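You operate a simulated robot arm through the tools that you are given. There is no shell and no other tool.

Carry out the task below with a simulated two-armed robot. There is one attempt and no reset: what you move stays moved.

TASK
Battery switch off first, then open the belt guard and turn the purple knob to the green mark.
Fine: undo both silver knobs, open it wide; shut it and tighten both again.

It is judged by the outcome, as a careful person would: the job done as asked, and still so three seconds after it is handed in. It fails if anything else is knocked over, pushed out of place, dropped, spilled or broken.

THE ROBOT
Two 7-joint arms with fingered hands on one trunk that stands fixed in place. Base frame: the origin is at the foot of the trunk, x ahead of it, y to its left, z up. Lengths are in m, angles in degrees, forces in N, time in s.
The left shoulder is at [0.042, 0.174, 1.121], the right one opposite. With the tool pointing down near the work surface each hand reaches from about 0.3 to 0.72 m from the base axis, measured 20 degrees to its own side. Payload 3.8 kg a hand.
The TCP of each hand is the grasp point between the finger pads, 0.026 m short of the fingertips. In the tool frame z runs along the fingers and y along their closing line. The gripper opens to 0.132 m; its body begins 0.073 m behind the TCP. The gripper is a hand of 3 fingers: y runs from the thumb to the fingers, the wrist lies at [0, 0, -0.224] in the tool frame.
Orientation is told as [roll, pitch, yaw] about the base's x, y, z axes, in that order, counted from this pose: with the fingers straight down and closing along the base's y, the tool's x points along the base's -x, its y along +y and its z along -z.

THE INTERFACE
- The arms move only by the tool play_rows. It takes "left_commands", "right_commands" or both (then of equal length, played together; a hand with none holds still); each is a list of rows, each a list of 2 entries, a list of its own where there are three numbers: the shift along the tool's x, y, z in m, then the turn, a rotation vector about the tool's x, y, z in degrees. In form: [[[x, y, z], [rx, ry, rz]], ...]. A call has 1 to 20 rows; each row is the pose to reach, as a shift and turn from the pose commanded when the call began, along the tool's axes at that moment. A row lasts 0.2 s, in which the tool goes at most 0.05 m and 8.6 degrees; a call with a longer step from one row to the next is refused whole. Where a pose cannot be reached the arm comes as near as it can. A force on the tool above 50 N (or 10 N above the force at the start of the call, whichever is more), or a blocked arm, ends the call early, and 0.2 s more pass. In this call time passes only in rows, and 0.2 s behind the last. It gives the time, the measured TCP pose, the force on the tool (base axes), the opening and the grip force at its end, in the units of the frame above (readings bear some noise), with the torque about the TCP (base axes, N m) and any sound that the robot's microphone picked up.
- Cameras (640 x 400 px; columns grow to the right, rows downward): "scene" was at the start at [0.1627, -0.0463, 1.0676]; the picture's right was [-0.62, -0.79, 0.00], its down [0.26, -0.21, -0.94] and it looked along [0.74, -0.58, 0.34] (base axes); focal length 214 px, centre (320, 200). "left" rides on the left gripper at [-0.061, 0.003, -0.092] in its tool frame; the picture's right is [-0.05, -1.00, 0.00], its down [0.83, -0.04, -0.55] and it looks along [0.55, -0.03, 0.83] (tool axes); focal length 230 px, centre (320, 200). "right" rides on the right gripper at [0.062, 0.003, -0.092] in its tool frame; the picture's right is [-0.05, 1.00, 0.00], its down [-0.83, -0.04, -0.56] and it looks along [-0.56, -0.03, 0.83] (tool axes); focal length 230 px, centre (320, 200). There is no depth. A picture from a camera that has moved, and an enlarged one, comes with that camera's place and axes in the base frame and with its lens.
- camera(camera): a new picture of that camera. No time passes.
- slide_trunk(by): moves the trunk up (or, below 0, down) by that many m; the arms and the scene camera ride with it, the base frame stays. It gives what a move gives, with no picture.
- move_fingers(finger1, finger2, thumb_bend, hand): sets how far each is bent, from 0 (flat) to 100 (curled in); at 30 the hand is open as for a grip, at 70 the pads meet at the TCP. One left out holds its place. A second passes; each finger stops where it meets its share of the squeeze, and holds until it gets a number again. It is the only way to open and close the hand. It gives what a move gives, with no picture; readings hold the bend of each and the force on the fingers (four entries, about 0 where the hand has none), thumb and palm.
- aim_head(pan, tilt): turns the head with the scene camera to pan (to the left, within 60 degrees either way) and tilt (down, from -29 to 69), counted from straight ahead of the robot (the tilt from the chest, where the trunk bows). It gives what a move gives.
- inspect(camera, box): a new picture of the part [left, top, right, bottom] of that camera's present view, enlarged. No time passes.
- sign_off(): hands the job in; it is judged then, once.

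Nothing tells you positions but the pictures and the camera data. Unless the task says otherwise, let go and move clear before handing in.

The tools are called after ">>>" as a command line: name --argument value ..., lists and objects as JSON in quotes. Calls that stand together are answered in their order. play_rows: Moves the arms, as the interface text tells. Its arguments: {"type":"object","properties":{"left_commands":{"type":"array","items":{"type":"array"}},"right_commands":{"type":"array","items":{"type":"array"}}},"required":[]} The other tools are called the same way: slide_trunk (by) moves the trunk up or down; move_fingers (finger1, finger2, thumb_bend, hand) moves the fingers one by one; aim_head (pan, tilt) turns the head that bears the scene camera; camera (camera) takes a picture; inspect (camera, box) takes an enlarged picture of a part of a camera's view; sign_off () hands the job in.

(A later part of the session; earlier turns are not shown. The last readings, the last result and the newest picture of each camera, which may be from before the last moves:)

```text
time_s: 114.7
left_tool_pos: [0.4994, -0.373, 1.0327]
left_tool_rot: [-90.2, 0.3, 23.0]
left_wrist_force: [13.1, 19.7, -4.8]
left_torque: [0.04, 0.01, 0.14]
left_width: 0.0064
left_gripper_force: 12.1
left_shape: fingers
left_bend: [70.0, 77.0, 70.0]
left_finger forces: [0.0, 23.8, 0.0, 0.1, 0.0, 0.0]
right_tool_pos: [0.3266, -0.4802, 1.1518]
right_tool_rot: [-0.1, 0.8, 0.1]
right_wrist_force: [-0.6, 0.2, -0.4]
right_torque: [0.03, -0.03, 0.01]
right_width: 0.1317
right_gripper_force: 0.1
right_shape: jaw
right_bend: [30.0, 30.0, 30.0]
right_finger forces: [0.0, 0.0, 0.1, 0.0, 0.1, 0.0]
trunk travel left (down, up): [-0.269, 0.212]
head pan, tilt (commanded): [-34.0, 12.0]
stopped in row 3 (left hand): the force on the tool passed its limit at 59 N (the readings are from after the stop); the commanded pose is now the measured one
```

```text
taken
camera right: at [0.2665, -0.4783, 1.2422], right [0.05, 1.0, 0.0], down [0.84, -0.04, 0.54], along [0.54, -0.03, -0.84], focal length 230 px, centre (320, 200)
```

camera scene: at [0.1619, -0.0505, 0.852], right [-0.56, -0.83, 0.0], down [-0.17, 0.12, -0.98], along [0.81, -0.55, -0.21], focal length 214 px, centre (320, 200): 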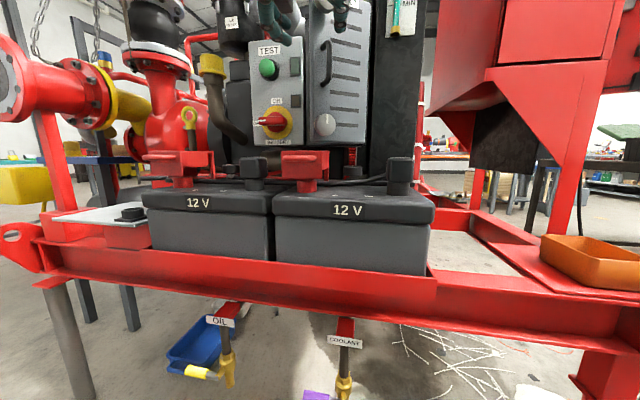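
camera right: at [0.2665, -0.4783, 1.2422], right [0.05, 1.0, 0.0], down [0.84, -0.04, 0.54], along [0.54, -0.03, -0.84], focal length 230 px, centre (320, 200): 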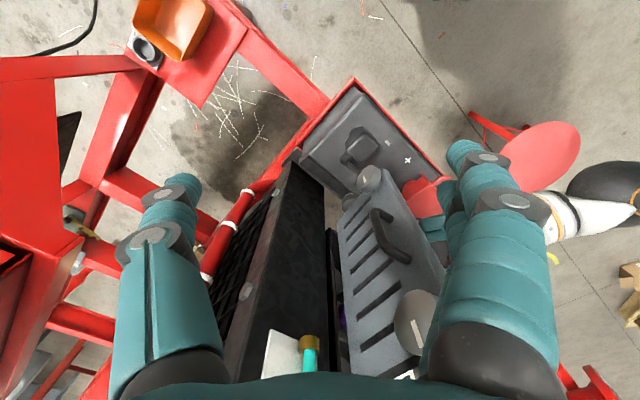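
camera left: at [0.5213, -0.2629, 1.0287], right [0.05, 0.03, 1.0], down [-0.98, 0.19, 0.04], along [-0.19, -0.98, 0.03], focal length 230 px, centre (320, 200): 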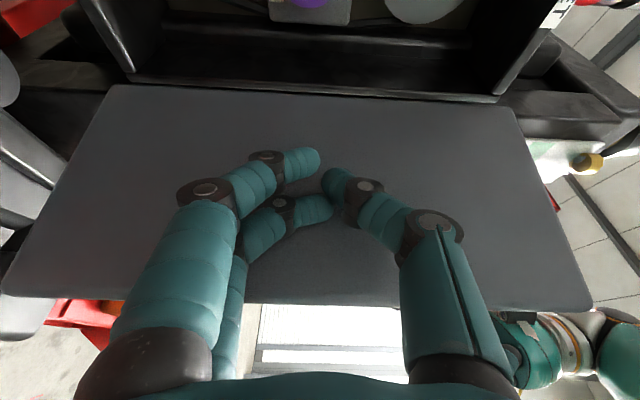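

The lid is at roughly 100° and has come up against its stop, so it is wide open. The purple knob is beyond the left arm's reach, so I'll withdraw the left hand and use the right one.

>>> play_rows --left_commands '[[[0, 0, -0.04], [0, 0, 0]], [[0, 0, -0.08], [0, 0, 0]], [[0, 0, -0.12], [0, 0, 0]], [[-0.01, 0, -0.155], [0, 0, 0]], [[-0.03, -0.01, -0.19], [0, 0, 0]], [[-0.055, -0.02, -0.225], [0, 0, 0]], [[-0.08, -0.035, -0.26], [0, 0, 0]], [[-0.1, -0.05, -0.295], [0, 0, 0]], [[-0.12, -0.067, -0.332], [0, 0, 0]]]'

>>> camera --camera "scene"

>>> camera --camera "right"

```text
time_s: 116.7
left_tool_pos: [0.4795, -0.0222, 1.0985]
left_tool_rot: [-90.2, 0.1, 21.9]
left_wrist_force: [0.0, 0.5, 0.4]
left_torque: [0.03, 0.01, -0.04]
left_width: 0.0062
left_gripper_force: 0.0
left_shape: fingers
left_bend: [70.0, 70.0, 70.0]
left_finger forces: [0.0, 0.0, 0.1, 0.1, 0.0, 0.1]
right_tool_pos: [0.3262, -0.4804, 1.151]
right_tool_rot: [0.0, 0.8, 0.0]
right_wrist_force: [-0.6, -0.9, -0.2]
right_torque: [0.02, 0.01, 0.03]
right_width: 0.1318
right_gripper_force: 0.1
right_shape: jaw
right_bend: [30.0, 30.0, 30.0]
right_finger forces: [0.1, 0.0, 0.0, 0.0, 0.0, 0.0]
trunk travel left (down, up): [-0.269, 0.212]
head pan, tilt (commanded): [-34.0, 12.0]
```

```text
taken
camera scene: at [0.1612, -0.0508, 0.8522], right [-0.56, -0.83, 0.0], down [-0.17, 0.12, -0.98], along [0.81, -0.55, -0.21], focal length 214 px, centre (320, 200)
```

scene: 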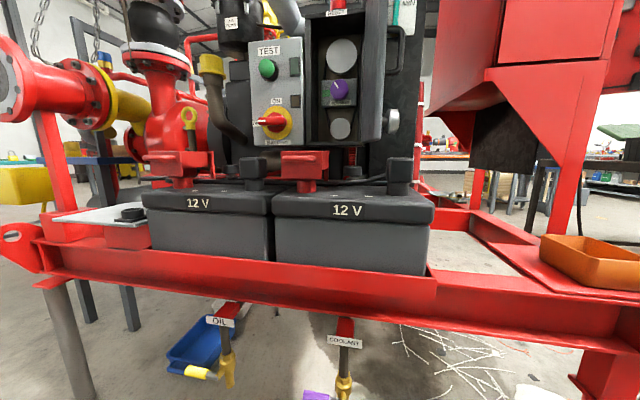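

```text
taken
camera right: at [0.2666, -0.4778, 1.2426], right [0.05, 1.0, 0.0], down [0.84, -0.04, 0.54], along [0.54, -0.03, -0.84], focal length 230 px, centre (320, 200)
```

right: 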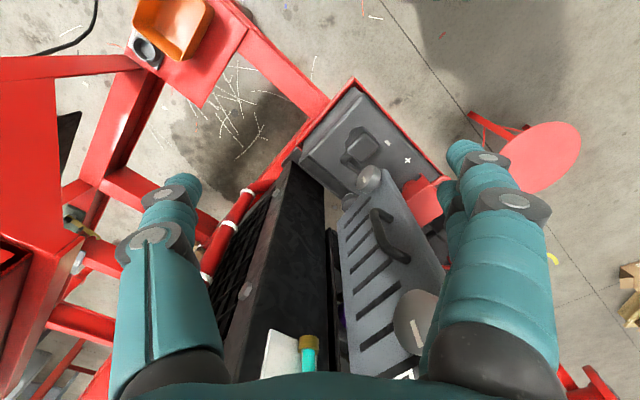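

>>> inspect --camera "scene" --box '[240, 0, 420, 160]'

>>> inspect --camera "scene" --box '[300, 50, 400, 150]'

```text
2.50 times, centred on (330, 80) of scene
camera zoom: at [0.1612, -0.0508, 0.8522], right [-0.56, -0.83, 0.0], down [-0.17, 0.12, -0.98], along [0.81, -0.55, -0.21], focal length 536 px, centre (295, 500)
```

zoom: 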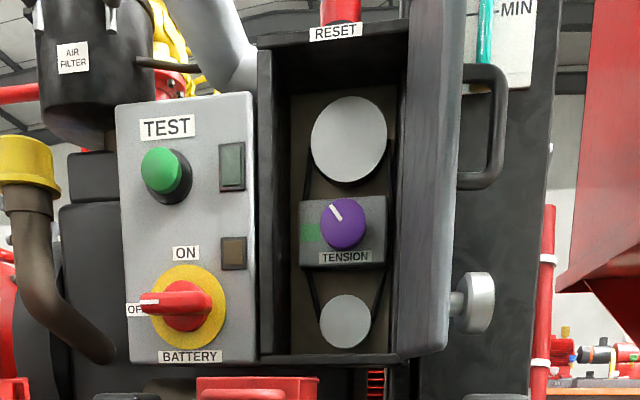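

```text
4.00 times, centred on (350, 100) of scene
camera zoom: at [0.1612, -0.0508, 0.8522], right [-0.56, -0.83, 0.0], down [-0.17, 0.12, -0.98], along [0.81, -0.55, -0.21], focal length 858 px, centre (200, 600)
```

zoom: 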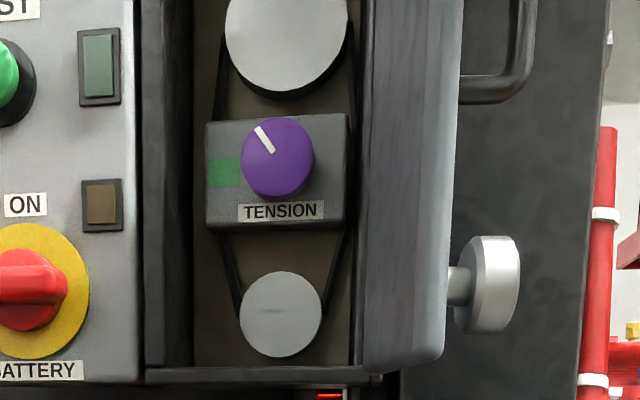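

I can now see the whole interior. The purple pointer is at about 11 o'clock and the green mark at 9 o'clock, so it needs about 55–60° counter-clockwise. I'll bring the right hand round the robot side of the open lid, starting with a plain translation.

>>> play_rows --right_commands '[[[0, 0.04, -0.01], [0, 0, 0]], [[0, 0.08, -0.02], [0, 0, 0]], [[0, 0.12, -0.03], [0, 0, 0]], [[0, 0.16, -0.04], [0, 0, 0]], [[0, 0.2, -0.05], [0, 0, 0]]]'

>>> camera --camera "right"

>>> camera --camera "scene"

```text
time_s: 117.9
left_tool_pos: [0.4794, -0.0241, 1.0994]
left_tool_rot: [-90.1, 0.1, 22.0]
left_wrist_force: [-0.3, 0.6, 0.6]
left_torque: [-0.01, 0.0, 0.02]
left_width: 0.0062
left_gripper_force: 0.1
left_shape: fingers
left_bend: [70.0, 70.0, 70.0]
left_finger forces: [0.0, 0.0, 0.0, 0.0, 0.0, 0.0]
right_tool_pos: [0.3262, -0.3256, 1.1148]
right_tool_rot: [-0.1, 0.9, 0.0]
right_wrist_force: [0.7, -0.6, 0.6]
right_torque: [0.03, -0.04, 0.02]
right_width: 0.1318
right_gripper_force: 0.0
right_shape: jaw
right_bend: [30.0, 30.0, 30.0]
right_finger forces: [0.0, 0.0, 0.0, 0.0, 0.1, 0.1]
right hand out of reach, approached as far as the arm can: row 1, 2, 3, 4, 5
trunk travel left (down, up): [-0.269, 0.212]
head pan, tilt (commanded): [-34.0, 12.0]
```

```text
taken
camera right: at [0.2656, -0.3232, 1.2064], right [0.05, 1.0, 0.0], down [0.84, -0.04, 0.54], along [0.54, -0.03, -0.84], focal length 230 px, centre (320, 200)
```

right: 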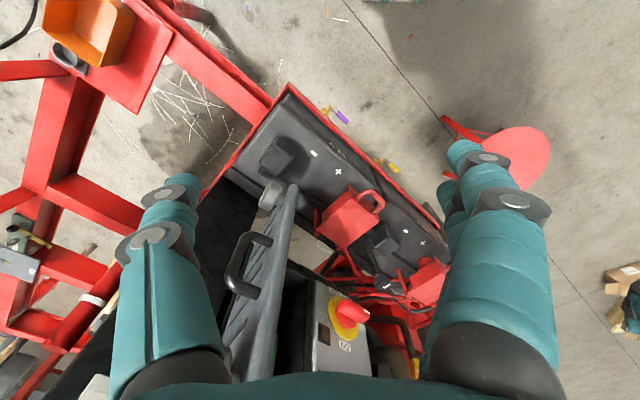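

```text
taken
camera scene: at [0.1616, -0.0508, 0.8521], right [-0.56, -0.83, 0.0], down [-0.17, 0.12, -0.98], along [0.81, -0.55, -0.21], focal length 214 px, centre (320, 200)
```

scene: 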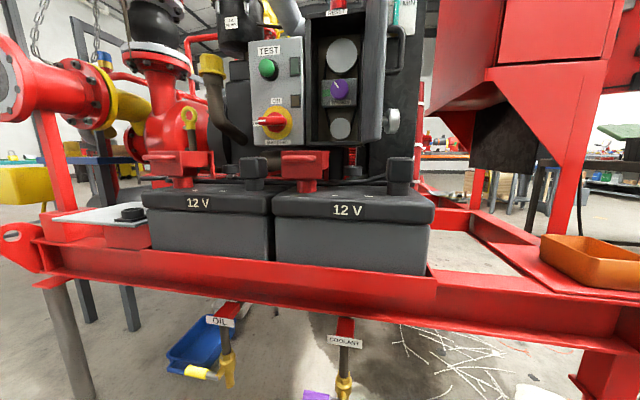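

>>> play_rows --right_commands '[[[-0.004, 0.012, 0.004], [2.7, -6.5, 2.7]], [[-0.008, 0.024, 0.008], [5.4, -13.1, 5.4]], [[-0.014, 0.034, 0.013], [8.1, -19.6, 8.1]], [[-0.022, 0.044, 0.017], [10.8, -26.1, 10.8]], [[-0.031, 0.052, 0.021], [13.5, -32.7, 13.5]], [[-0.04, 0.06, 0.025], [16.2, -39.2, 16.2]], [[-0.05, 0.066, 0.03], [19.0, -45.7, 19.0]], [[-0.06, 0.07, 0.034], [21.7, -52.2, 21.7]], [[-0.071, 0.074, 0.038], [24.4, -58.8, 24.4]], [[-0.082, 0.076, 0.042], [27.1, -65.3, 27.1]], [[-0.093, 0.076, 0.047], [29.8, -71.8, 29.8]], [[-0.104, 0.076, 0.051], [32.5, -78.4, 32.5]], [[-0.114, 0.076, 0.055], [35.2, -84.9, 35.2]]]'

>>> camera --camera "right"

>>> camera --camera "scene"

>>> camera --camera "left"

```text
time_s: 120.7
left_tool_pos: [0.48, -0.024, 1.0989]
left_tool_rot: [-90.2, 0.1, 21.9]
left_wrist_force: [0.0, -0.3, 0.6]
left_torque: [-0.02, -0.03, -0.01]
left_width: 0.0063
left_gripper_force: 0.1
left_shape: fingers
left_bend: [70.0, 70.0, 70.0]
left_finger forces: [0.1, 0.0, 0.0, 0.0, 0.0, 0.0]
right_tool_pos: [0.4387, -0.2494, 1.0594]
right_tool_rot: [-48.1, -89.3, 3.0]
right_wrist_force: [1.2, -0.4, -0.1]
right_torque: [-0.04, 0.02, 0.02]
right_width: 0.1321
right_gripper_force: 0.0
right_shape: jaw
right_bend: [30.0, 30.0, 30.0]
right_finger forces: [0.0, 0.0, 0.1, 0.0, 0.0, 0.0]
right hand out of reach, approached as far as the arm can: row 11, 12
trunk travel left (down, up): [-0.269, 0.212]
head pan, tilt (commanded): [-34.0, 12.0]
```

```text
taken
camera right: at [0.3741, -0.1825, 0.9979], right [0.71, 0.71, 0.04], down [-0.41, 0.36, 0.84], along [0.57, -0.61, 0.55], focal length 230 px, centre (320, 200)
```

right: 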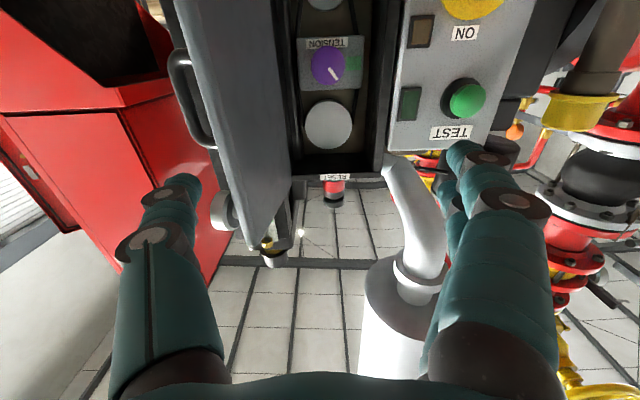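

```text
taken
camera scene: at [0.1613, -0.0508, 0.8521], right [-0.56, -0.83, 0.0], down [-0.17, 0.12, -0.98], along [0.81, -0.55, -0.21], focal length 214 px, centre (320, 200)
```

scene: 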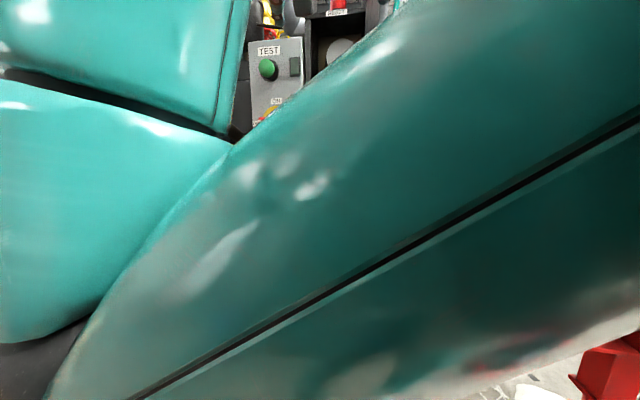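

```text
taken
camera left: at [0.5029, 0.0852, 1.0946], right [0.05, 0.02, 1.0], down [-0.98, 0.2, 0.04], along [-0.2, -0.98, 0.03], focal length 230 px, centre (320, 200)
```

left: 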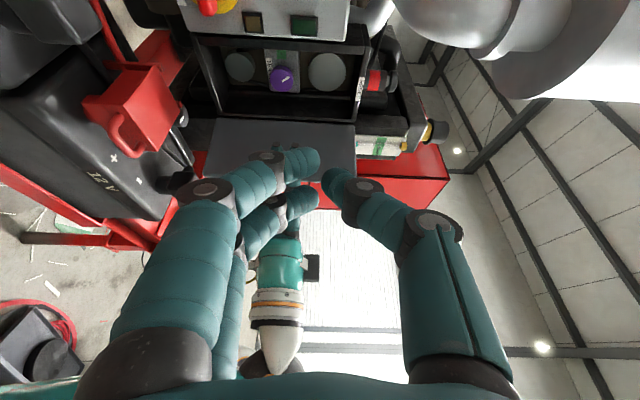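

The right hand points squarely at the panel and its (inverted) camera sees the purple knob right where predicted, near [0.647, -0.437, 1.022]. I'll zoom in on the pointer and the green mark.

>>> inspect --camera "right" --box '[270, 0, 390, 150]'

>>> inspect --camera "left" --box '[200, 30, 380, 130]'

```text
2.67 times, centred on (330, 75) of right
camera zoom: at [0.3741, -0.1825, 0.9979], right [0.71, 0.71, 0.04], down [-0.41, 0.36, 0.84], along [0.57, -0.61, 0.55], focal length 614 px, centre (293, 533)
```

zoom: 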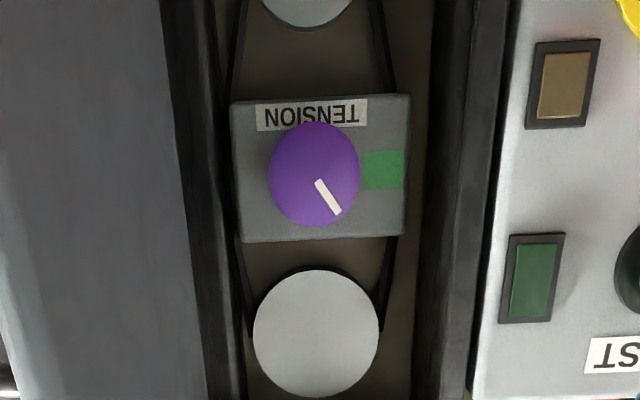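

```text
3.56 times, centred on (290, 80) of left
camera zoom: at [0.5029, 0.0852, 1.0946], right [0.05, 0.02, 1.0], down [-0.98, 0.2, 0.04], along [-0.2, -0.98, 0.03], focal length 818 px, centre (427, 627)
```

zoom: 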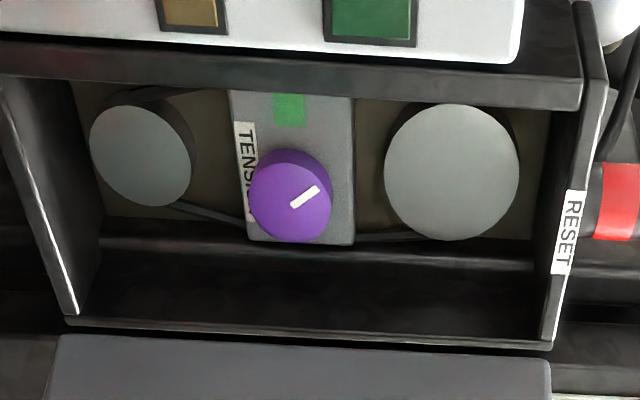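

The pointer stands about 30° left of straight up and the green mark is at 90° left, so I need 60° counter-clockwise. I'll part-close the right fingers and roll the hand +95° so it is narrow between the box wall and the lid, with its camera on the left.

>>> move_fingers --hand "right" --finger1 46 --finger2 46 --thumb_bend 46

>>> play_rows --right_commands '[[[0, 0, 0], [0, 0, 8]], [[0, 0, 0], [0, 0, 16]], [[0, 0, 0], [0, 0, 24]], [[0, 0, 0], [0, 0, 32]], [[0, 0, 0], [0, 0, 40]], [[0, 0, 0], [0, 0, 48]], [[0, 0, 0], [0, 0, 56]], [[0, 0, 0], [0, 0, 64]], [[0, 0, 0], [0, 0, 72]], [[0, 0, 0], [0, 0, 80]], [[0, 0, 0], [0, 0, 88]], [[0, 0, 0], [0, 0, 96]]]'

>>> camera --camera "right"

```text
time_s: 121.7
left_tool_pos: [0.4798, -0.0232, 1.0991]
left_tool_rot: [-90.2, 0.1, 22.0]
left_wrist_force: [-0.3, 0.7, 0.6]
left_torque: [-0.01, -0.01, 0.01]
left_width: 0.0063
left_gripper_force: 0.0
left_shape: fingers
left_bend: [70.0, 70.0, 70.0]
left_finger forces: [0.0, 0.0, 0.1, 0.1, 0.1, 0.1]
right_tool_pos: [0.4383, -0.2494, 1.0597]
right_tool_rot: [-42.1, -89.1, -2.9]
right_wrist_force: [-0.6, -0.1, -0.5]
right_torque: [0.01, 0.02, 0.0]
right_width: 0.082
right_gripper_force: 0.1
right_shape: fingers
right_bend: [46.0, 46.0, 46.0]
right_finger forces: [0.0, 0.0, 0.0, 0.0, 0.0, 0.1]
trunk travel left (down, up): [-0.269, 0.212]
head pan, tilt (commanded): [-34.0, 12.0]
```

```text
time_s: 124.3
left_tool_pos: [0.4797, -0.0241, 1.0974]
left_tool_rot: [-90.2, 0.1, 21.9]
left_wrist_force: [-0.6, -0.1, 0.3]
left_torque: [-0.01, 0.03, 0.01]
left_width: 0.0061
left_gripper_force: 0.1
left_shape: fingers
left_bend: [70.0, 70.0, 70.0]
left_finger forces: [0.1, 0.1, 0.0, 0.0, 0.0, 0.0]
right_tool_pos: [0.4378, -0.2502, 1.0587]
right_tool_rot: [89.3, 1.5, -135.1]
right_wrist_force: [0.6, -0.7, -0.8]
right_torque: [-0.03, -0.01, -0.01]
right_width: 0.0822
right_gripper_force: 0.1
right_shape: fingers
right_bend: [46.0, 46.0, 46.0]
right_finger forces: [0.1, 0.0, 0.0, 0.0, 0.0, 0.0]
right hand out of reach, approached as far as the arm can: row 12
trunk travel left (down, up): [-0.269, 0.212]
head pan, tilt (commanded): [-34.0, 12.0]
```

```text
taken
camera right: at [0.4165, -0.1419, 1.0638], right [-0.05, -0.06, 1.0], down [-0.98, -0.19, -0.06], along [0.19, -0.98, -0.05], focal length 230 px, centre (320, 200)
```

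right: 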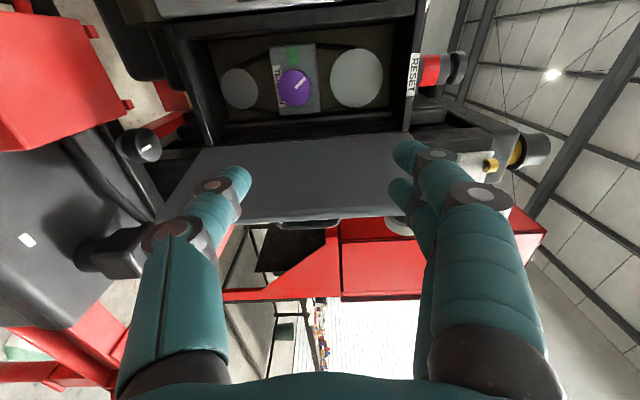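

The right hand is at roll +91° with the knob exactly where predicted. I'll move to a pre-grasp in front of the purple knob.

>>> play_rows --right_commands '[[[0.005, -0.012, 0.025], [0, 0, 0]], [[0.01, -0.025, 0.05], [0, 0, 0]], [[0.0145, -0.0372, 0.075], [0, 0, 0]], [[0.0145, -0.0372, 0.105], [0, 0, 0]], [[0.0145, -0.0372, 0.135], [0, 0, 0]], [[0.0145, -0.0372, 0.165], [0, 0, 0]]]'

>>> camera --camera "right"

```text
time_s: 125.7
left_tool_pos: [0.4794, -0.0237, 1.099]
left_tool_rot: [-90.2, 0.1, 21.9]
left_wrist_force: [0.3, -0.6, 0.3]
left_torque: [0.01, 0.01, 0.0]
left_width: 0.0063
left_gripper_force: 0.0
left_shape: fingers
left_bend: [70.0, 70.0, 70.0]
left_finger forces: [0.0, 0.0, 0.1, 0.1, 0.1, 0.0]
right_tool_pos: [0.5627, -0.3566, 1.0196]
right_tool_rot: [89.4, 1.5, -135.1]
right_wrist_force: [0.1, 0.6, 1.3]
right_torque: [-0.02, -0.01, -0.01]
right_width: 0.0819
right_gripper_force: 0.0
right_shape: fingers
right_bend: [46.0, 46.0, 46.0]
right_finger forces: [0.0, 0.0, 0.1, 0.0, 0.1, 0.0]
right hand out of reach, approached as far as the arm can: row 2, 3
trunk travel left (down, up): [-0.269, 0.212]
head pan, tilt (commanded): [-34.0, 12.0]
```

```text
taken
camera right: at [0.5425, -0.2485, 1.0243], right [-0.05, -0.06, 1.0], down [-0.98, -0.19, -0.06], along [0.2, -0.98, -0.05], focal length 230 px, centre (320, 200)
```

right: 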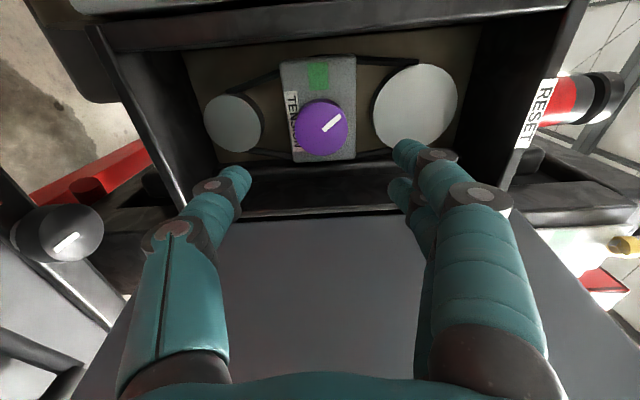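

Well centred. I'll advance in two steps.

>>> play_rows --right_commands '[[[0, 0.001, 0.025], [0, 0, 0]], [[0, 0.001, 0.05], [0, 0, 0]], [[0, 0.001, 0.07], [0, 0, 0]], [[0, 0.001, 0.085], [0, 0, 0]]]'

>>> camera --camera "right"

```text
time_s: 126.7
left_tool_pos: [0.4805, -0.0246, 1.0984]
left_tool_rot: [-90.2, 0.1, 21.9]
left_wrist_force: [-0.3, -0.2, 0.3]
left_torque: [0.0, 0.0, 0.0]
left_width: 0.0059
left_gripper_force: 0.1
left_shape: fingers
left_bend: [70.0, 70.0, 70.0]
left_finger forces: [0.1, 0.0, 0.0, 0.1, 0.1, 0.0]
right_tool_pos: [0.6233, -0.416, 1.0191]
right_tool_rot: [89.3, 1.4, -135.0]
right_wrist_force: [-0.3, 0.9, -0.4]
right_torque: [-0.02, 0.02, 0.06]
right_width: 0.082
right_gripper_force: 0.2
right_shape: fingers
right_bend: [46.0, 46.0, 46.0]
right_finger forces: [0.0, 0.0, 0.0, 0.0, 0.0, 0.0]
trunk travel left (down, up): [-0.269, 0.212]
head pan, tilt (commanded): [-34.0, 12.0]
```

```text
taken
camera right: at [0.6027, -0.3085, 1.0245], right [-0.05, -0.06, 1.0], down [-0.98, -0.19, -0.06], along [0.19, -0.98, -0.05], focal length 230 px, centre (320, 200)
```

right: 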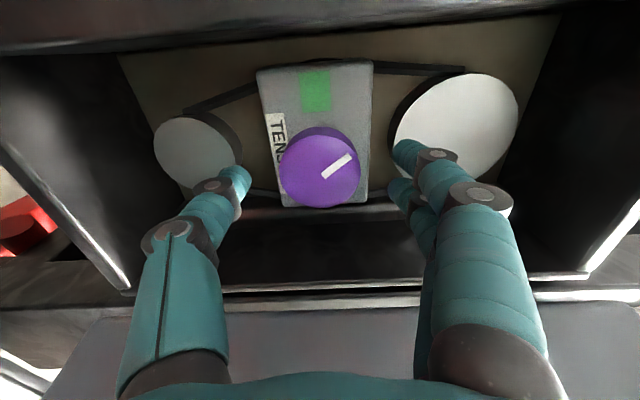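

>>> play_rows --right_commands '[[[0, 0, 0.008], [0, 0, 0]], [[0, 0, 0.016], [0, 0, 0]], [[0, 0, 0.022], [0, 0, 0]]]'

>>> camera --camera "right"

```text
time_s: 127.5
left_tool_pos: [0.479, -0.0244, 1.0982]
left_tool_rot: [-90.2, 0.1, 21.9]
left_wrist_force: [-0.3, -1.2, -0.2]
left_torque: [0.01, 0.02, 0.02]
left_width: 0.0061
left_gripper_force: 0.1
left_shape: fingers
left_bend: [70.0, 70.0, 70.0]
left_finger forces: [0.0, 0.0, 0.1, 0.0, 0.0, 0.0]
right_tool_pos: [0.639, -0.4312, 1.0207]
right_tool_rot: [89.4, 1.4, -135.1]
right_wrist_force: [-0.4, 0.0, 0.7]
right_torque: [-0.03, -0.01, 0.02]
right_width: 0.0819
right_gripper_force: 0.0
right_shape: fingers
right_bend: [46.0, 46.0, 46.0]
right_finger forces: [0.0, 0.1, 0.0, 0.1, 0.0, 0.0]
trunk travel left (down, up): [-0.269, 0.212]
head pan, tilt (commanded): [-34.0, 12.0]
```

```text
taken
camera right: at [0.6182, -0.3238, 1.0248], right [-0.05, -0.06, 1.0], down [-0.98, -0.19, -0.06], along [0.19, -0.98, -0.05], focal length 230 px, centre (320, 200)
```

right: 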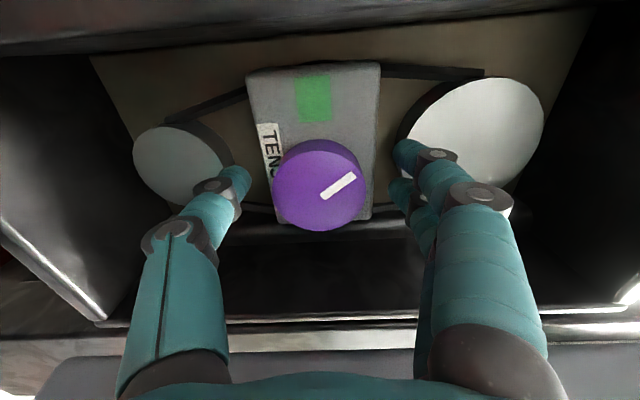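

>>> move_fingers --hand "right" --finger1 72 --finger2 72 --thumb_bend 72

>>> camera --camera "right"

```text
time_s: 128.5
left_tool_pos: [0.4812, -0.0239, 1.098]
left_tool_rot: [-90.1, 0.1, 22.0]
left_wrist_force: [-0.4, -0.1, 0.4]
left_torque: [-0.01, 0.02, 0.01]
left_width: 0.0059
left_gripper_force: 0.0
left_shape: fingers
left_bend: [70.0, 70.0, 70.0]
left_finger forces: [0.0, 0.0, 0.1, 0.0, 0.0, 0.0]
right_tool_pos: [0.6388, -0.4315, 1.0202]
right_tool_rot: [89.3, 1.4, -135.1]
right_wrist_force: [4.3, -3.5, -0.4]
right_torque: [0.0, -0.01, 0.01]
right_width: 0.0415
right_gripper_force: 19.4
right_shape: fingers
right_bend: [59.0, 58.0, 62.0]
right_finger forces: [9.4, 9.6, 0.0, 0.0, 19.3, 0.0]
trunk travel left (down, up): [-0.269, 0.212]
head pan, tilt (commanded): [-34.0, 12.0]
```

```text
taken
camera right: at [0.6186, -0.3241, 1.0241], right [-0.05, -0.06, 1.0], down [-0.98, -0.19, -0.06], along [0.19, -0.98, -0.05], focal length 230 px, centre (320, 200)
```

right: 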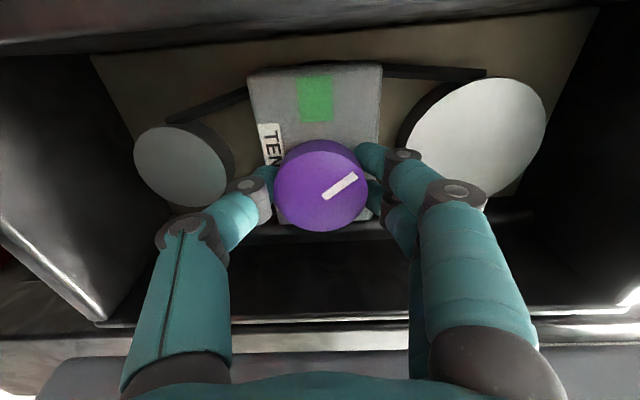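

The grip is good and even. Turning 30° counter-clockwise first.

>>> play_rows --right_commands '[[[0, 0, 0], [0, 0, -6]], [[0, 0, 0], [0, 0, -12]], [[0, 0, 0], [0, 0, -18]], [[0, 0, 0], [0, 0, -24]], [[0, 0, 0], [0, 0, -30]]]'

>>> camera --camera "right"

```text
time_s: 129.7
left_tool_pos: [0.4803, -0.0255, 1.0985]
left_tool_rot: [-90.1, 0.0, 22.1]
left_wrist_force: [0.1, 0.2, 0.4]
left_torque: [-0.01, -0.01, 0.01]
left_width: 0.0063
left_gripper_force: 0.1
left_shape: fingers
left_bend: [70.0, 70.0, 70.0]
left_finger forces: [0.0, 0.1, 0.1, 0.0, 0.0, 0.0]
right_tool_pos: [0.6396, -0.4319, 1.0195]
right_tool_rot: [89.1, -28.7, -134.7]
right_wrist_force: [0.8, -1.9, -3.0]
right_torque: [0.08, 0.03, -0.01]
right_width: 0.0416
right_gripper_force: 19.1
right_shape: fingers
right_bend: [59.0, 58.0, 62.0]
right_finger forces: [8.5, 8.4, 0.0, 0.0, 20.2, 0.0]
trunk travel left (down, up): [-0.269, 0.212]
head pan, tilt (commanded): [-34.0, 12.0]
```

```text
taken
camera right: at [0.6142, -0.3282, 0.9925], right [0.32, 0.3, 0.9], down [-0.92, -0.14, 0.37], along [0.23, -0.94, 0.23], focal length 230 px, centre (320, 200)
```

right: 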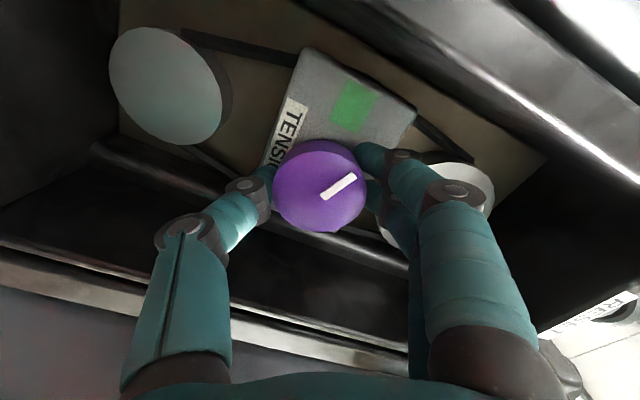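

The pointer is following. Another 28° should bring it onto the green mark.

>>> play_rows --right_commands '[[[0, 0, 0], [0, 0, -6]], [[0, 0, 0], [0, 0, -12]], [[0, 0, 0], [0, 0, -18]], [[0, 0, 0], [0, 0, -24]], [[0, 0, 0], [0, 0, -28]]]'

>>> camera --camera "right"

>>> inspect --camera "right" --box '[230, 50, 450, 250]'

```text
time_s: 130.9
left_tool_pos: [0.4812, -0.0239, 1.0989]
left_tool_rot: [-90.1, 0.1, 21.9]
left_wrist_force: [0.1, 0.1, -0.7]
left_torque: [0.01, -0.02, 0.0]
left_width: 0.0061
left_gripper_force: 0.0
left_shape: fingers
left_bend: [70.0, 70.0, 70.0]
left_finger forces: [0.1, 0.0, 0.0, 0.0, 0.0, 0.1]
right_tool_pos: [0.6402, -0.4324, 1.0204]
right_tool_rot: [88.7, -56.7, -134.0]
right_wrist_force: [-0.7, -0.8, -6.5]
right_torque: [0.16, 0.14, -0.07]
right_width: 0.0416
right_gripper_force: 19.0
right_shape: fingers
right_bend: [59.0, 59.0, 62.0]
right_finger forces: [8.8, 7.6, 0.1, 0.1, 21.4, 0.0]
trunk travel left (down, up): [-0.269, 0.212]
head pan, tilt (commanded): [-34.0, 12.0]
```

```text
taken
camera right: at [0.6006, -0.3416, 0.9694], right [0.58, 0.56, 0.59], down [-0.73, 0.04, 0.68], along [0.36, -0.83, 0.44], focal length 230 px, centre (320, 200)
```

right: 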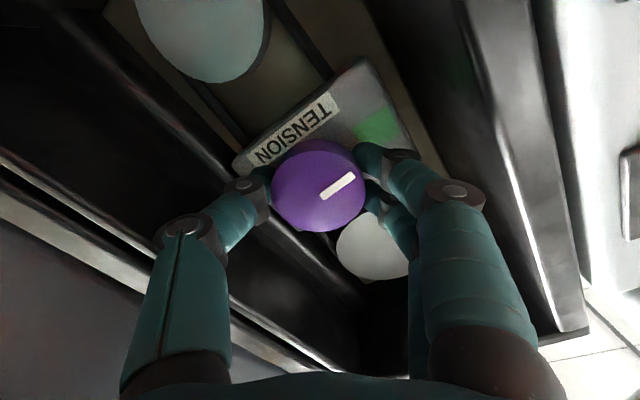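

```text
2.00 times, centred on (340, 150) of right
camera zoom: at [0.6006, -0.3416, 0.9694], right [0.58, 0.56, 0.59], down [-0.73, 0.04, 0.68], along [0.36, -0.83, 0.44], focal length 460 px, centre (280, 300)
```

zoom: 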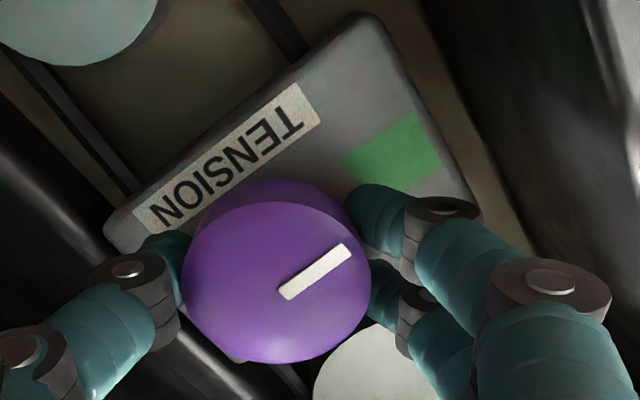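

By projection the pointer is at about 93–95° and the green mark's centre is at about the same in this view, so they coincide within a few degrees. I'll release, back out a little and check squarely.

>>> move_fingers --hand "right" --finger1 46 --finger2 46 --thumb_bend 46

>>> play_rows --right_commands '[[[0, 0, -0.02], [0, 0, 0]], [[0, 0, -0.05], [0, 0, 0]], [[0, 0, -0.08], [0, 0, 0]]]'

>>> inspect --camera "right" --box '[230, 30, 450, 230]'

>>> inspect --camera "left" --box '[200, 30, 380, 130]'

```text
time_s: 131.9
left_tool_pos: [0.4787, -0.0243, 1.0992]
left_tool_rot: [-90.2, 0.1, 22.0]
left_wrist_force: [-0.4, 0.1, 0.4]
left_torque: [0.0, 0.0, -0.01]
left_width: 0.0059
left_gripper_force: 0.2
left_shape: fingers
left_bend: [70.0, 70.0, 70.0]
left_finger forces: [0.0, 0.0, 0.1, 0.0, 0.1, 0.1]
right_tool_pos: [0.6402, -0.4319, 1.0204]
right_tool_rot: [88.8, -56.6, -134.2]
right_wrist_force: [1.0, 0.0, -0.1]
right_torque: [0.0, 0.02, 0.03]
right_width: 0.0807
right_gripper_force: 0.1
right_shape: fingers
right_bend: [46.0, 46.0, 46.0]
right_finger forces: [0.0, 0.0, 0.0, 0.0, 0.0, 0.1]
trunk travel left (down, up): [-0.269, 0.212]
head pan, tilt (commanded): [-34.0, 12.0]
```

```text
time_s: 132.7
left_tool_pos: [0.4801, -0.024, 1.0995]
left_tool_rot: [-90.2, 0.2, 22.1]
left_wrist_force: [0.1, 0.3, 0.1]
left_torque: [-0.03, 0.01, -0.02]
left_width: 0.006
left_gripper_force: 0.1
left_shape: fingers
left_bend: [70.0, 70.0, 70.0]
left_finger forces: [0.1, 0.0, 0.0, 0.1, 0.0, 0.0]
right_tool_pos: [0.5827, -0.3744, 1.0225]
right_tool_rot: [88.8, -56.6, -134.2]
right_wrist_force: [-0.5, 0.0, 0.5]
right_torque: [0.02, 0.03, -0.02]
right_width: 0.0809
right_gripper_force: 0.1
right_shape: fingers
right_bend: [46.0, 46.0, 46.0]
right_finger forces: [0.0, 0.0, 0.0, 0.0, 0.0, 0.0]
trunk travel left (down, up): [-0.269, 0.212]
head pan, tilt (commanded): [-34.0, 12.0]
```

```text
2.00 times, centred on (340, 130) of right
camera zoom: at [0.5429, -0.2841, 0.9713], right [0.58, 0.56, 0.59], down [-0.74, 0.04, 0.68], along [0.36, -0.83, 0.44], focal length 460 px, centre (280, 340)
```

zoom: 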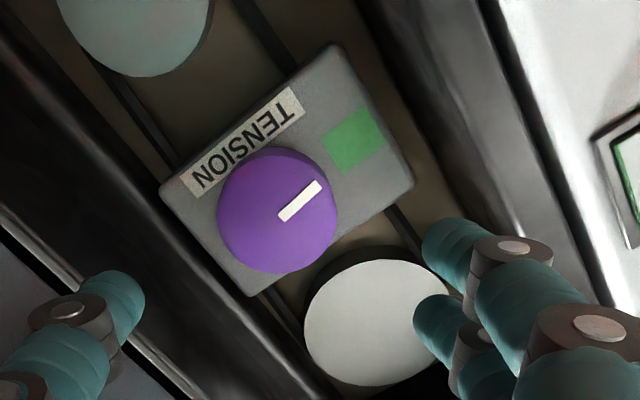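

```text
3.56 times, centred on (290, 80) of left
camera zoom: at [0.5031, 0.085, 1.0946], right [0.05, 0.02, 1.0], down [-0.98, 0.2, 0.04], along [-0.2, -0.98, 0.03], focal length 818 px, centre (427, 627)
```

zoom: 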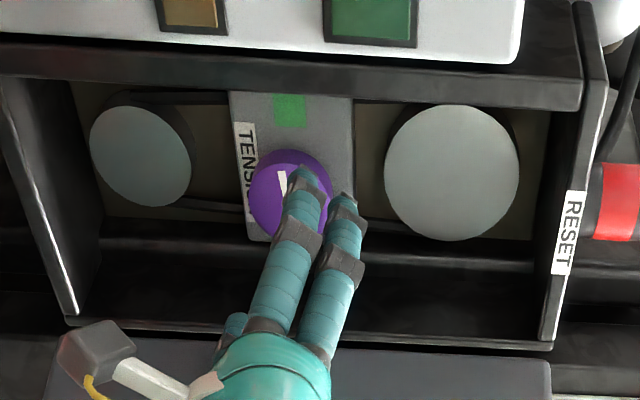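

The pointer seems on the green patch but perhaps 4–5° beyond its centre. I'll back out further and square up the camera to measure it properly.

>>> play_rows --right_commands '[[[0, 0, -0.03], [0, 0, 0]], [[0, 0, -0.06], [0, 0, -6]], [[0, 0, -0.09], [0, 0, -13]], [[0, 0, -0.11], [0, 0, -20]], [[0, 0, -0.11], [0, 0, -27]], [[0, 0, -0.11], [0, 0, -33]]]'

>>> camera --camera "right"

>>> inspect --camera "right" --box '[280, 60, 360, 140]'

```text
time_s: 134.1
left_tool_pos: [0.4794, -0.0246, 1.0988]
left_tool_rot: [-90.2, 0.1, 22.0]
left_wrist_force: [0.1, -0.2, 1.0]
left_torque: [-0.02, 0.01, -0.01]
left_width: 0.0059
left_gripper_force: 0.0
left_shape: fingers
left_bend: [70.0, 70.0, 70.0]
left_finger forces: [0.1, 0.1, 0.0, 0.1, 0.0, 0.0]
right_tool_pos: [0.5063, -0.2957, 1.0238]
right_tool_rot: [23.3, -89.3, -68.4]
right_wrist_force: [0.2, -0.3, -0.2]
right_torque: [0.02, 0.02, 0.01]
right_width: 0.0807
right_gripper_force: 0.1
right_shape: fingers
right_bend: [46.0, 46.0, 46.0]
right_finger forces: [0.0, 0.1, 0.0, 0.0, 0.0, 0.1]
trunk travel left (down, up): [-0.269, 0.212]
head pan, tilt (commanded): [-34.0, 12.0]
```

```text
taken
camera right: at [0.4427, -0.2293, 0.9609], right [0.71, 0.7, 0.06], down [-0.42, 0.35, 0.84], along [0.57, -0.62, 0.54], focal length 230 px, centre (320, 200)
```

right: 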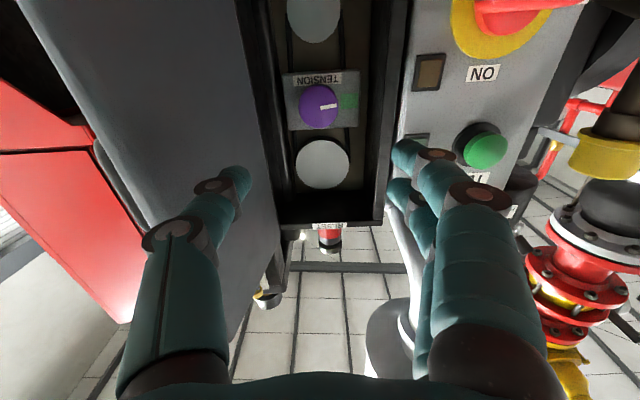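

```text
5.00 times, centred on (320, 100) of right
camera zoom: at [0.4427, -0.2293, 0.9609], right [0.71, 0.7, 0.06], down [-0.42, 0.35, 0.84], along [0.57, -0.62, 0.54], focal length 1150 px, centre (320, 700)
```

zoom: 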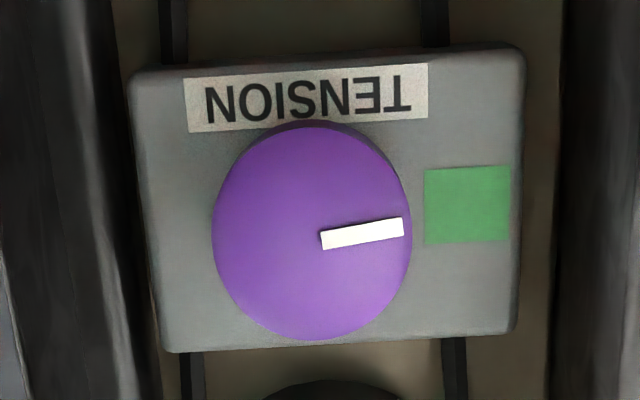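

Square on, the pointer line crosses the green patch but sits about 4° past horizontal. I'll re-grip lightly and bring it back 4° so it is centred.

>>> play_rows --right_commands '[[[0, 0, 0], [0, 0, 8]], [[0, 0, 0], [0, 0, 16]], [[0, 0, 0], [0, 0, 24]], [[0, 0, 0], [0, 0, 32]], [[0, 0, 0], [0, 0, 40]], [[0, 0, 0], [0, 0, 48]], [[0, 0, 0.02], [0, 0, 56]], [[0.002, -0.001, 0.05], [0, 0, 60]], [[0.003, -0.002, 0.08], [0, 0, 60]], [[0.003, -0.002, 0.11], [0, 0, 60]], [[0.003, -0.002, 0.14], [0, 0, 60]], [[0.003, -0.002, 0.16], [0, 0, 60]]]'

>>> camera --camera "right"

```text
time_s: 136.7
left_tool_pos: [0.4795, -0.0241, 1.0981]
left_tool_rot: [-90.2, 0.1, 22.0]
left_wrist_force: [0.7, -0.5, 0.5]
left_torque: [0.0, -0.01, 0.01]
left_width: 0.0061
left_gripper_force: 0.1
left_shape: fingers
left_bend: [70.0, 70.0, 70.0]
left_finger forces: [0.0, 0.1, 0.0, 0.0, 0.1, 0.0]
right_tool_pos: [0.6174, -0.4118, 1.0169]
right_tool_rot: [89.2, -29.6, -134.8]
right_wrist_force: [0.0, -0.5, -0.3]
right_torque: [0.01, -0.03, 0.01]
right_width: 0.0807
right_gripper_force: 0.0
right_shape: fingers
right_bend: [46.0, 46.0, 46.0]
right_finger forces: [0.1, 0.0, 0.1, 0.0, 0.1, 0.1]
trunk travel left (down, up): [-0.269, 0.212]
head pan, tilt (commanded): [-34.0, 12.0]
```

```text
taken
camera right: at [0.5914, -0.3079, 0.9904], right [0.32, 0.31, 0.89], down [-0.92, -0.13, 0.38], along [0.24, -0.94, 0.24], focal length 230 px, centre (320, 200)
```

right: 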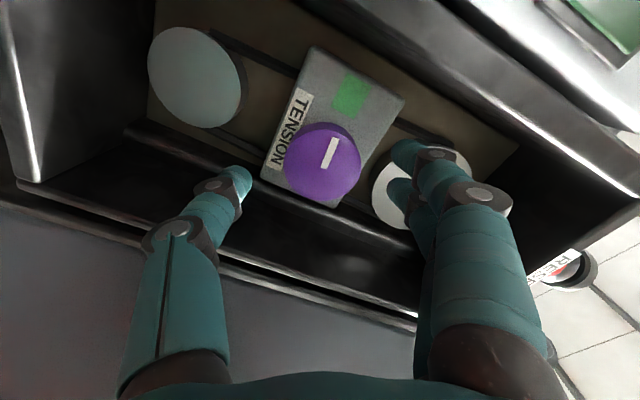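

>>> play_rows --right_commands '[[[0, 0.001, 0.01], [0, 0, 0]], [[0, 0.0015, 0.02], [0, 0, 0]], [[0, 0.0015, 0.029], [0, 0, 0]]]'

>>> move_fingers --hand "right" --finger1 72 --finger2 72 --thumb_bend 72

>>> inspect --camera "right" --box '[230, 50, 450, 250]'

```text
time_s: 137.5
left_tool_pos: [0.4801, -0.0239, 1.0983]
left_tool_rot: [-90.2, 0.1, 22.1]
left_wrist_force: [-0.1, 0.5, 0.3]
left_torque: [0.01, 0.0, 0.02]
left_width: 0.0064
left_gripper_force: 0.1
left_shape: fingers
left_bend: [70.0, 70.0, 70.0]
left_finger forces: [0.1, 0.0, 0.0, 0.0, 0.1, 0.0]
right_tool_pos: [0.6387, -0.4318, 1.0174]
right_tool_rot: [89.2, -29.5, -134.6]
right_wrist_force: [-0.3, -0.5, -0.1]
right_torque: [0.03, 0.02, -0.01]
right_width: 0.0807
right_gripper_force: 0.1
right_shape: fingers
right_bend: [46.0, 46.0, 46.0]
right_finger forces: [0.0, 0.0, 0.1, 0.0, 0.1, 0.0]
trunk travel left (down, up): [-0.269, 0.212]
head pan, tilt (commanded): [-34.0, 12.0]
```

```text
time_s: 138.5
left_tool_pos: [0.4809, -0.0249, 1.0985]
left_tool_rot: [-90.2, 0.1, 21.9]
left_wrist_force: [0.1, -0.3, 1.0]
left_torque: [0.01, 0.0, -0.03]
left_width: 0.0064
left_gripper_force: 0.0
left_shape: fingers
left_bend: [70.0, 70.0, 70.0]
left_finger forces: [0.1, 0.1, 0.0, 0.0, 0.0, 0.1]
right_tool_pos: [0.6377, -0.432, 1.0182]
right_tool_rot: [89.2, -29.6, -134.7]
right_wrist_force: [4.3, -1.9, 0.5]
right_torque: [-0.06, -0.05, 0.03]
right_width: 0.0422
right_gripper_force: 18.9
right_shape: fingers
right_bend: [58.0, 57.0, 62.0]
right_finger forces: [9.7, 9.8, 0.0, 0.1, 18.3, 0.0]
trunk travel left (down, up): [-0.269, 0.212]
head pan, tilt (commanded): [-34.0, 12.0]
```

```text
2.00 times, centred on (340, 150) of right
camera zoom: at [0.6122, -0.3284, 0.9903], right [0.32, 0.31, 0.89], down [-0.92, -0.13, 0.38], along [0.24, -0.94, 0.24], focal length 460 px, centre (280, 300)
```

zoom: 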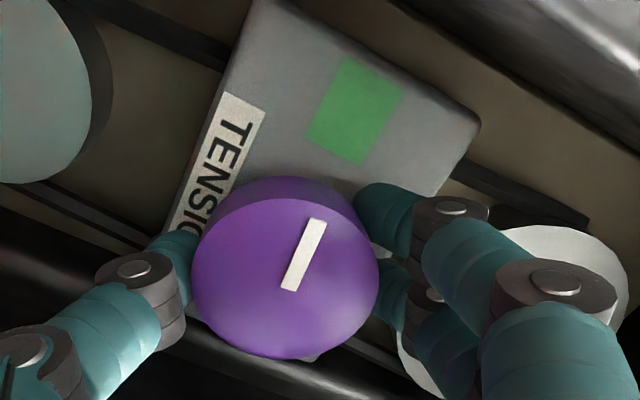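

>>> play_rows --right_commands '[[[0, 0, 0], [0, 0, 2.5]], [[0, 0, 0], [0, 0, 4.5]]]'

>>> move_fingers --hand "right" --finger1 46 --finger2 46 --thumb_bend 46

>>> play_rows --right_commands '[[[0, 0, -0.03], [0, 0, 0]], [[0, 0, -0.07], [0, 0, 0]], [[0, 0, -0.11], [0, 0, 0]], [[0, 0, -0.15], [0, 0, -7]], [[0, 0, -0.18], [0, 0, -15]], [[0, 0, -0.19], [0, 0, -23]], [[0, 0, -0.19], [0, 0, -31]], [[0, 0, -0.19], [0, 0, -39]], [[0, 0, -0.19], [0, 0, -47]], [[0, 0, -0.19], [0, 0, -55]], [[0, 0, -0.19], [0, 0, -63]]]'

>>> camera --camera "right"

>>> inspect --camera "right" --box '[280, 60, 360, 140]'

```text
time_s: 139.1
left_tool_pos: [0.4807, -0.0258, 1.0987]
left_tool_rot: [-90.2, 0.1, 22.0]
left_wrist_force: [0.1, -0.3, -0.4]
left_torque: [0.02, 0.0, 0.01]
left_width: 0.0064
left_gripper_force: 0.0
left_shape: fingers
left_bend: [70.0, 70.0, 70.0]
left_finger forces: [0.0, 0.1, 0.0, 0.0, 0.1, 0.0]
right_tool_pos: [0.6389, -0.4318, 1.0187]
right_tool_rot: [89.3, -24.9, -134.8]
right_wrist_force: [2.2, -1.9, 0.3]
right_torque: [-0.05, -0.05, 0.03]
right_width: 0.0419
right_gripper_force: 19.0
right_shape: fingers
right_bend: [58.0, 57.0, 62.0]
right_finger forces: [9.6, 9.6, 0.1, 0.0, 18.5, 0.1]
trunk travel left (down, up): [-0.269, 0.212]
head pan, tilt (commanded): [-34.0, 12.0]
```

```text
time_s: 140.1
left_tool_pos: [0.4796, -0.0247, 1.0997]
left_tool_rot: [-90.2, 0.0, 22.1]
left_wrist_force: [-0.2, 1.0, -0.7]
left_torque: [-0.01, -0.02, -0.02]
left_width: 0.0063
left_gripper_force: 0.2
left_shape: fingers
left_bend: [70.0, 70.0, 70.0]
left_finger forces: [0.0, 0.0, 0.1, 0.0, 0.0, 0.0]
right_tool_pos: [0.6384, -0.4318, 1.0189]
right_tool_rot: [89.3, -25.0, -134.8]
right_wrist_force: [0.1, -0.1, 0.4]
right_torque: [-0.02, -0.01, 0.02]
right_width: 0.0804
right_gripper_force: 0.1
right_shape: fingers
right_bend: [46.0, 46.0, 46.0]
right_finger forces: [0.0, 0.1, 0.0, 0.0, 0.0, 0.0]
trunk travel left (down, up): [-0.269, 0.212]
head pan, tilt (commanded): [-34.0, 12.0]
```

```text
time_s: 142.5
left_tool_pos: [0.4799, -0.0242, 1.0995]
left_tool_rot: [-90.2, 0.1, 22.0]
left_wrist_force: [-0.3, 0.3, -0.4]
left_torque: [0.0, 0.01, 0.01]
left_width: 0.006
left_gripper_force: 0.0
left_shape: fingers
left_bend: [70.0, 70.0, 70.0]
left_finger forces: [0.1, 0.0, 0.0, 0.0, 0.1, 0.0]
right_tool_pos: [0.5035, -0.2973, 1.0221]
right_tool_rot: [69.1, -88.1, -114.2]
right_wrist_force: [-0.3, -0.5, -0.4]
right_torque: [0.0, -0.01, 0.02]
right_width: 0.0806
right_gripper_force: 0.1
right_shape: fingers
right_bend: [46.0, 46.0, 46.0]
right_finger forces: [0.1, 0.0, 0.1, 0.0, 0.0, 0.0]
trunk travel left (down, up): [-0.269, 0.212]
head pan, tilt (commanded): [-34.0, 12.0]
```

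```text
taken
camera right: at [0.4419, -0.2288, 0.959], right [0.71, 0.7, 0.08], down [-0.43, 0.34, 0.84], along [0.56, -0.63, 0.54], focal length 230 px, centre (320, 200)
```

right: 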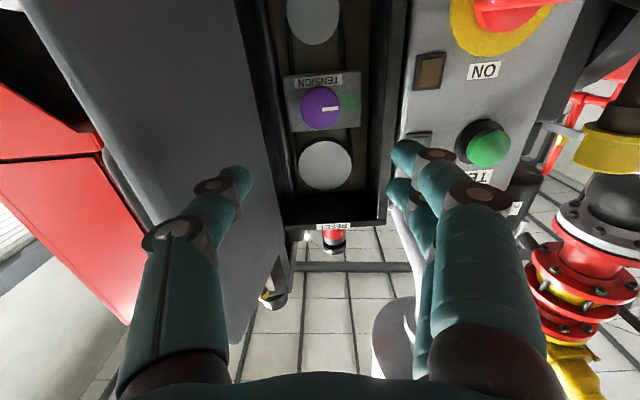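

```text
5.00 times, centred on (320, 100) of right
camera zoom: at [0.4419, -0.2288, 0.959], right [0.71, 0.7, 0.08], down [-0.43, 0.34, 0.84], along [0.56, -0.63, 0.54], focal length 1150 px, centre (320, 700)
```

zoom: 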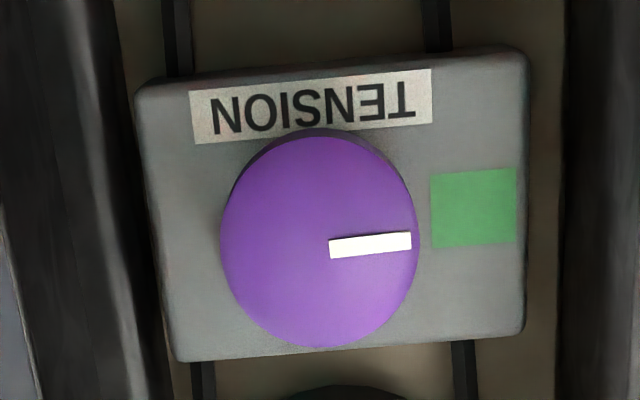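

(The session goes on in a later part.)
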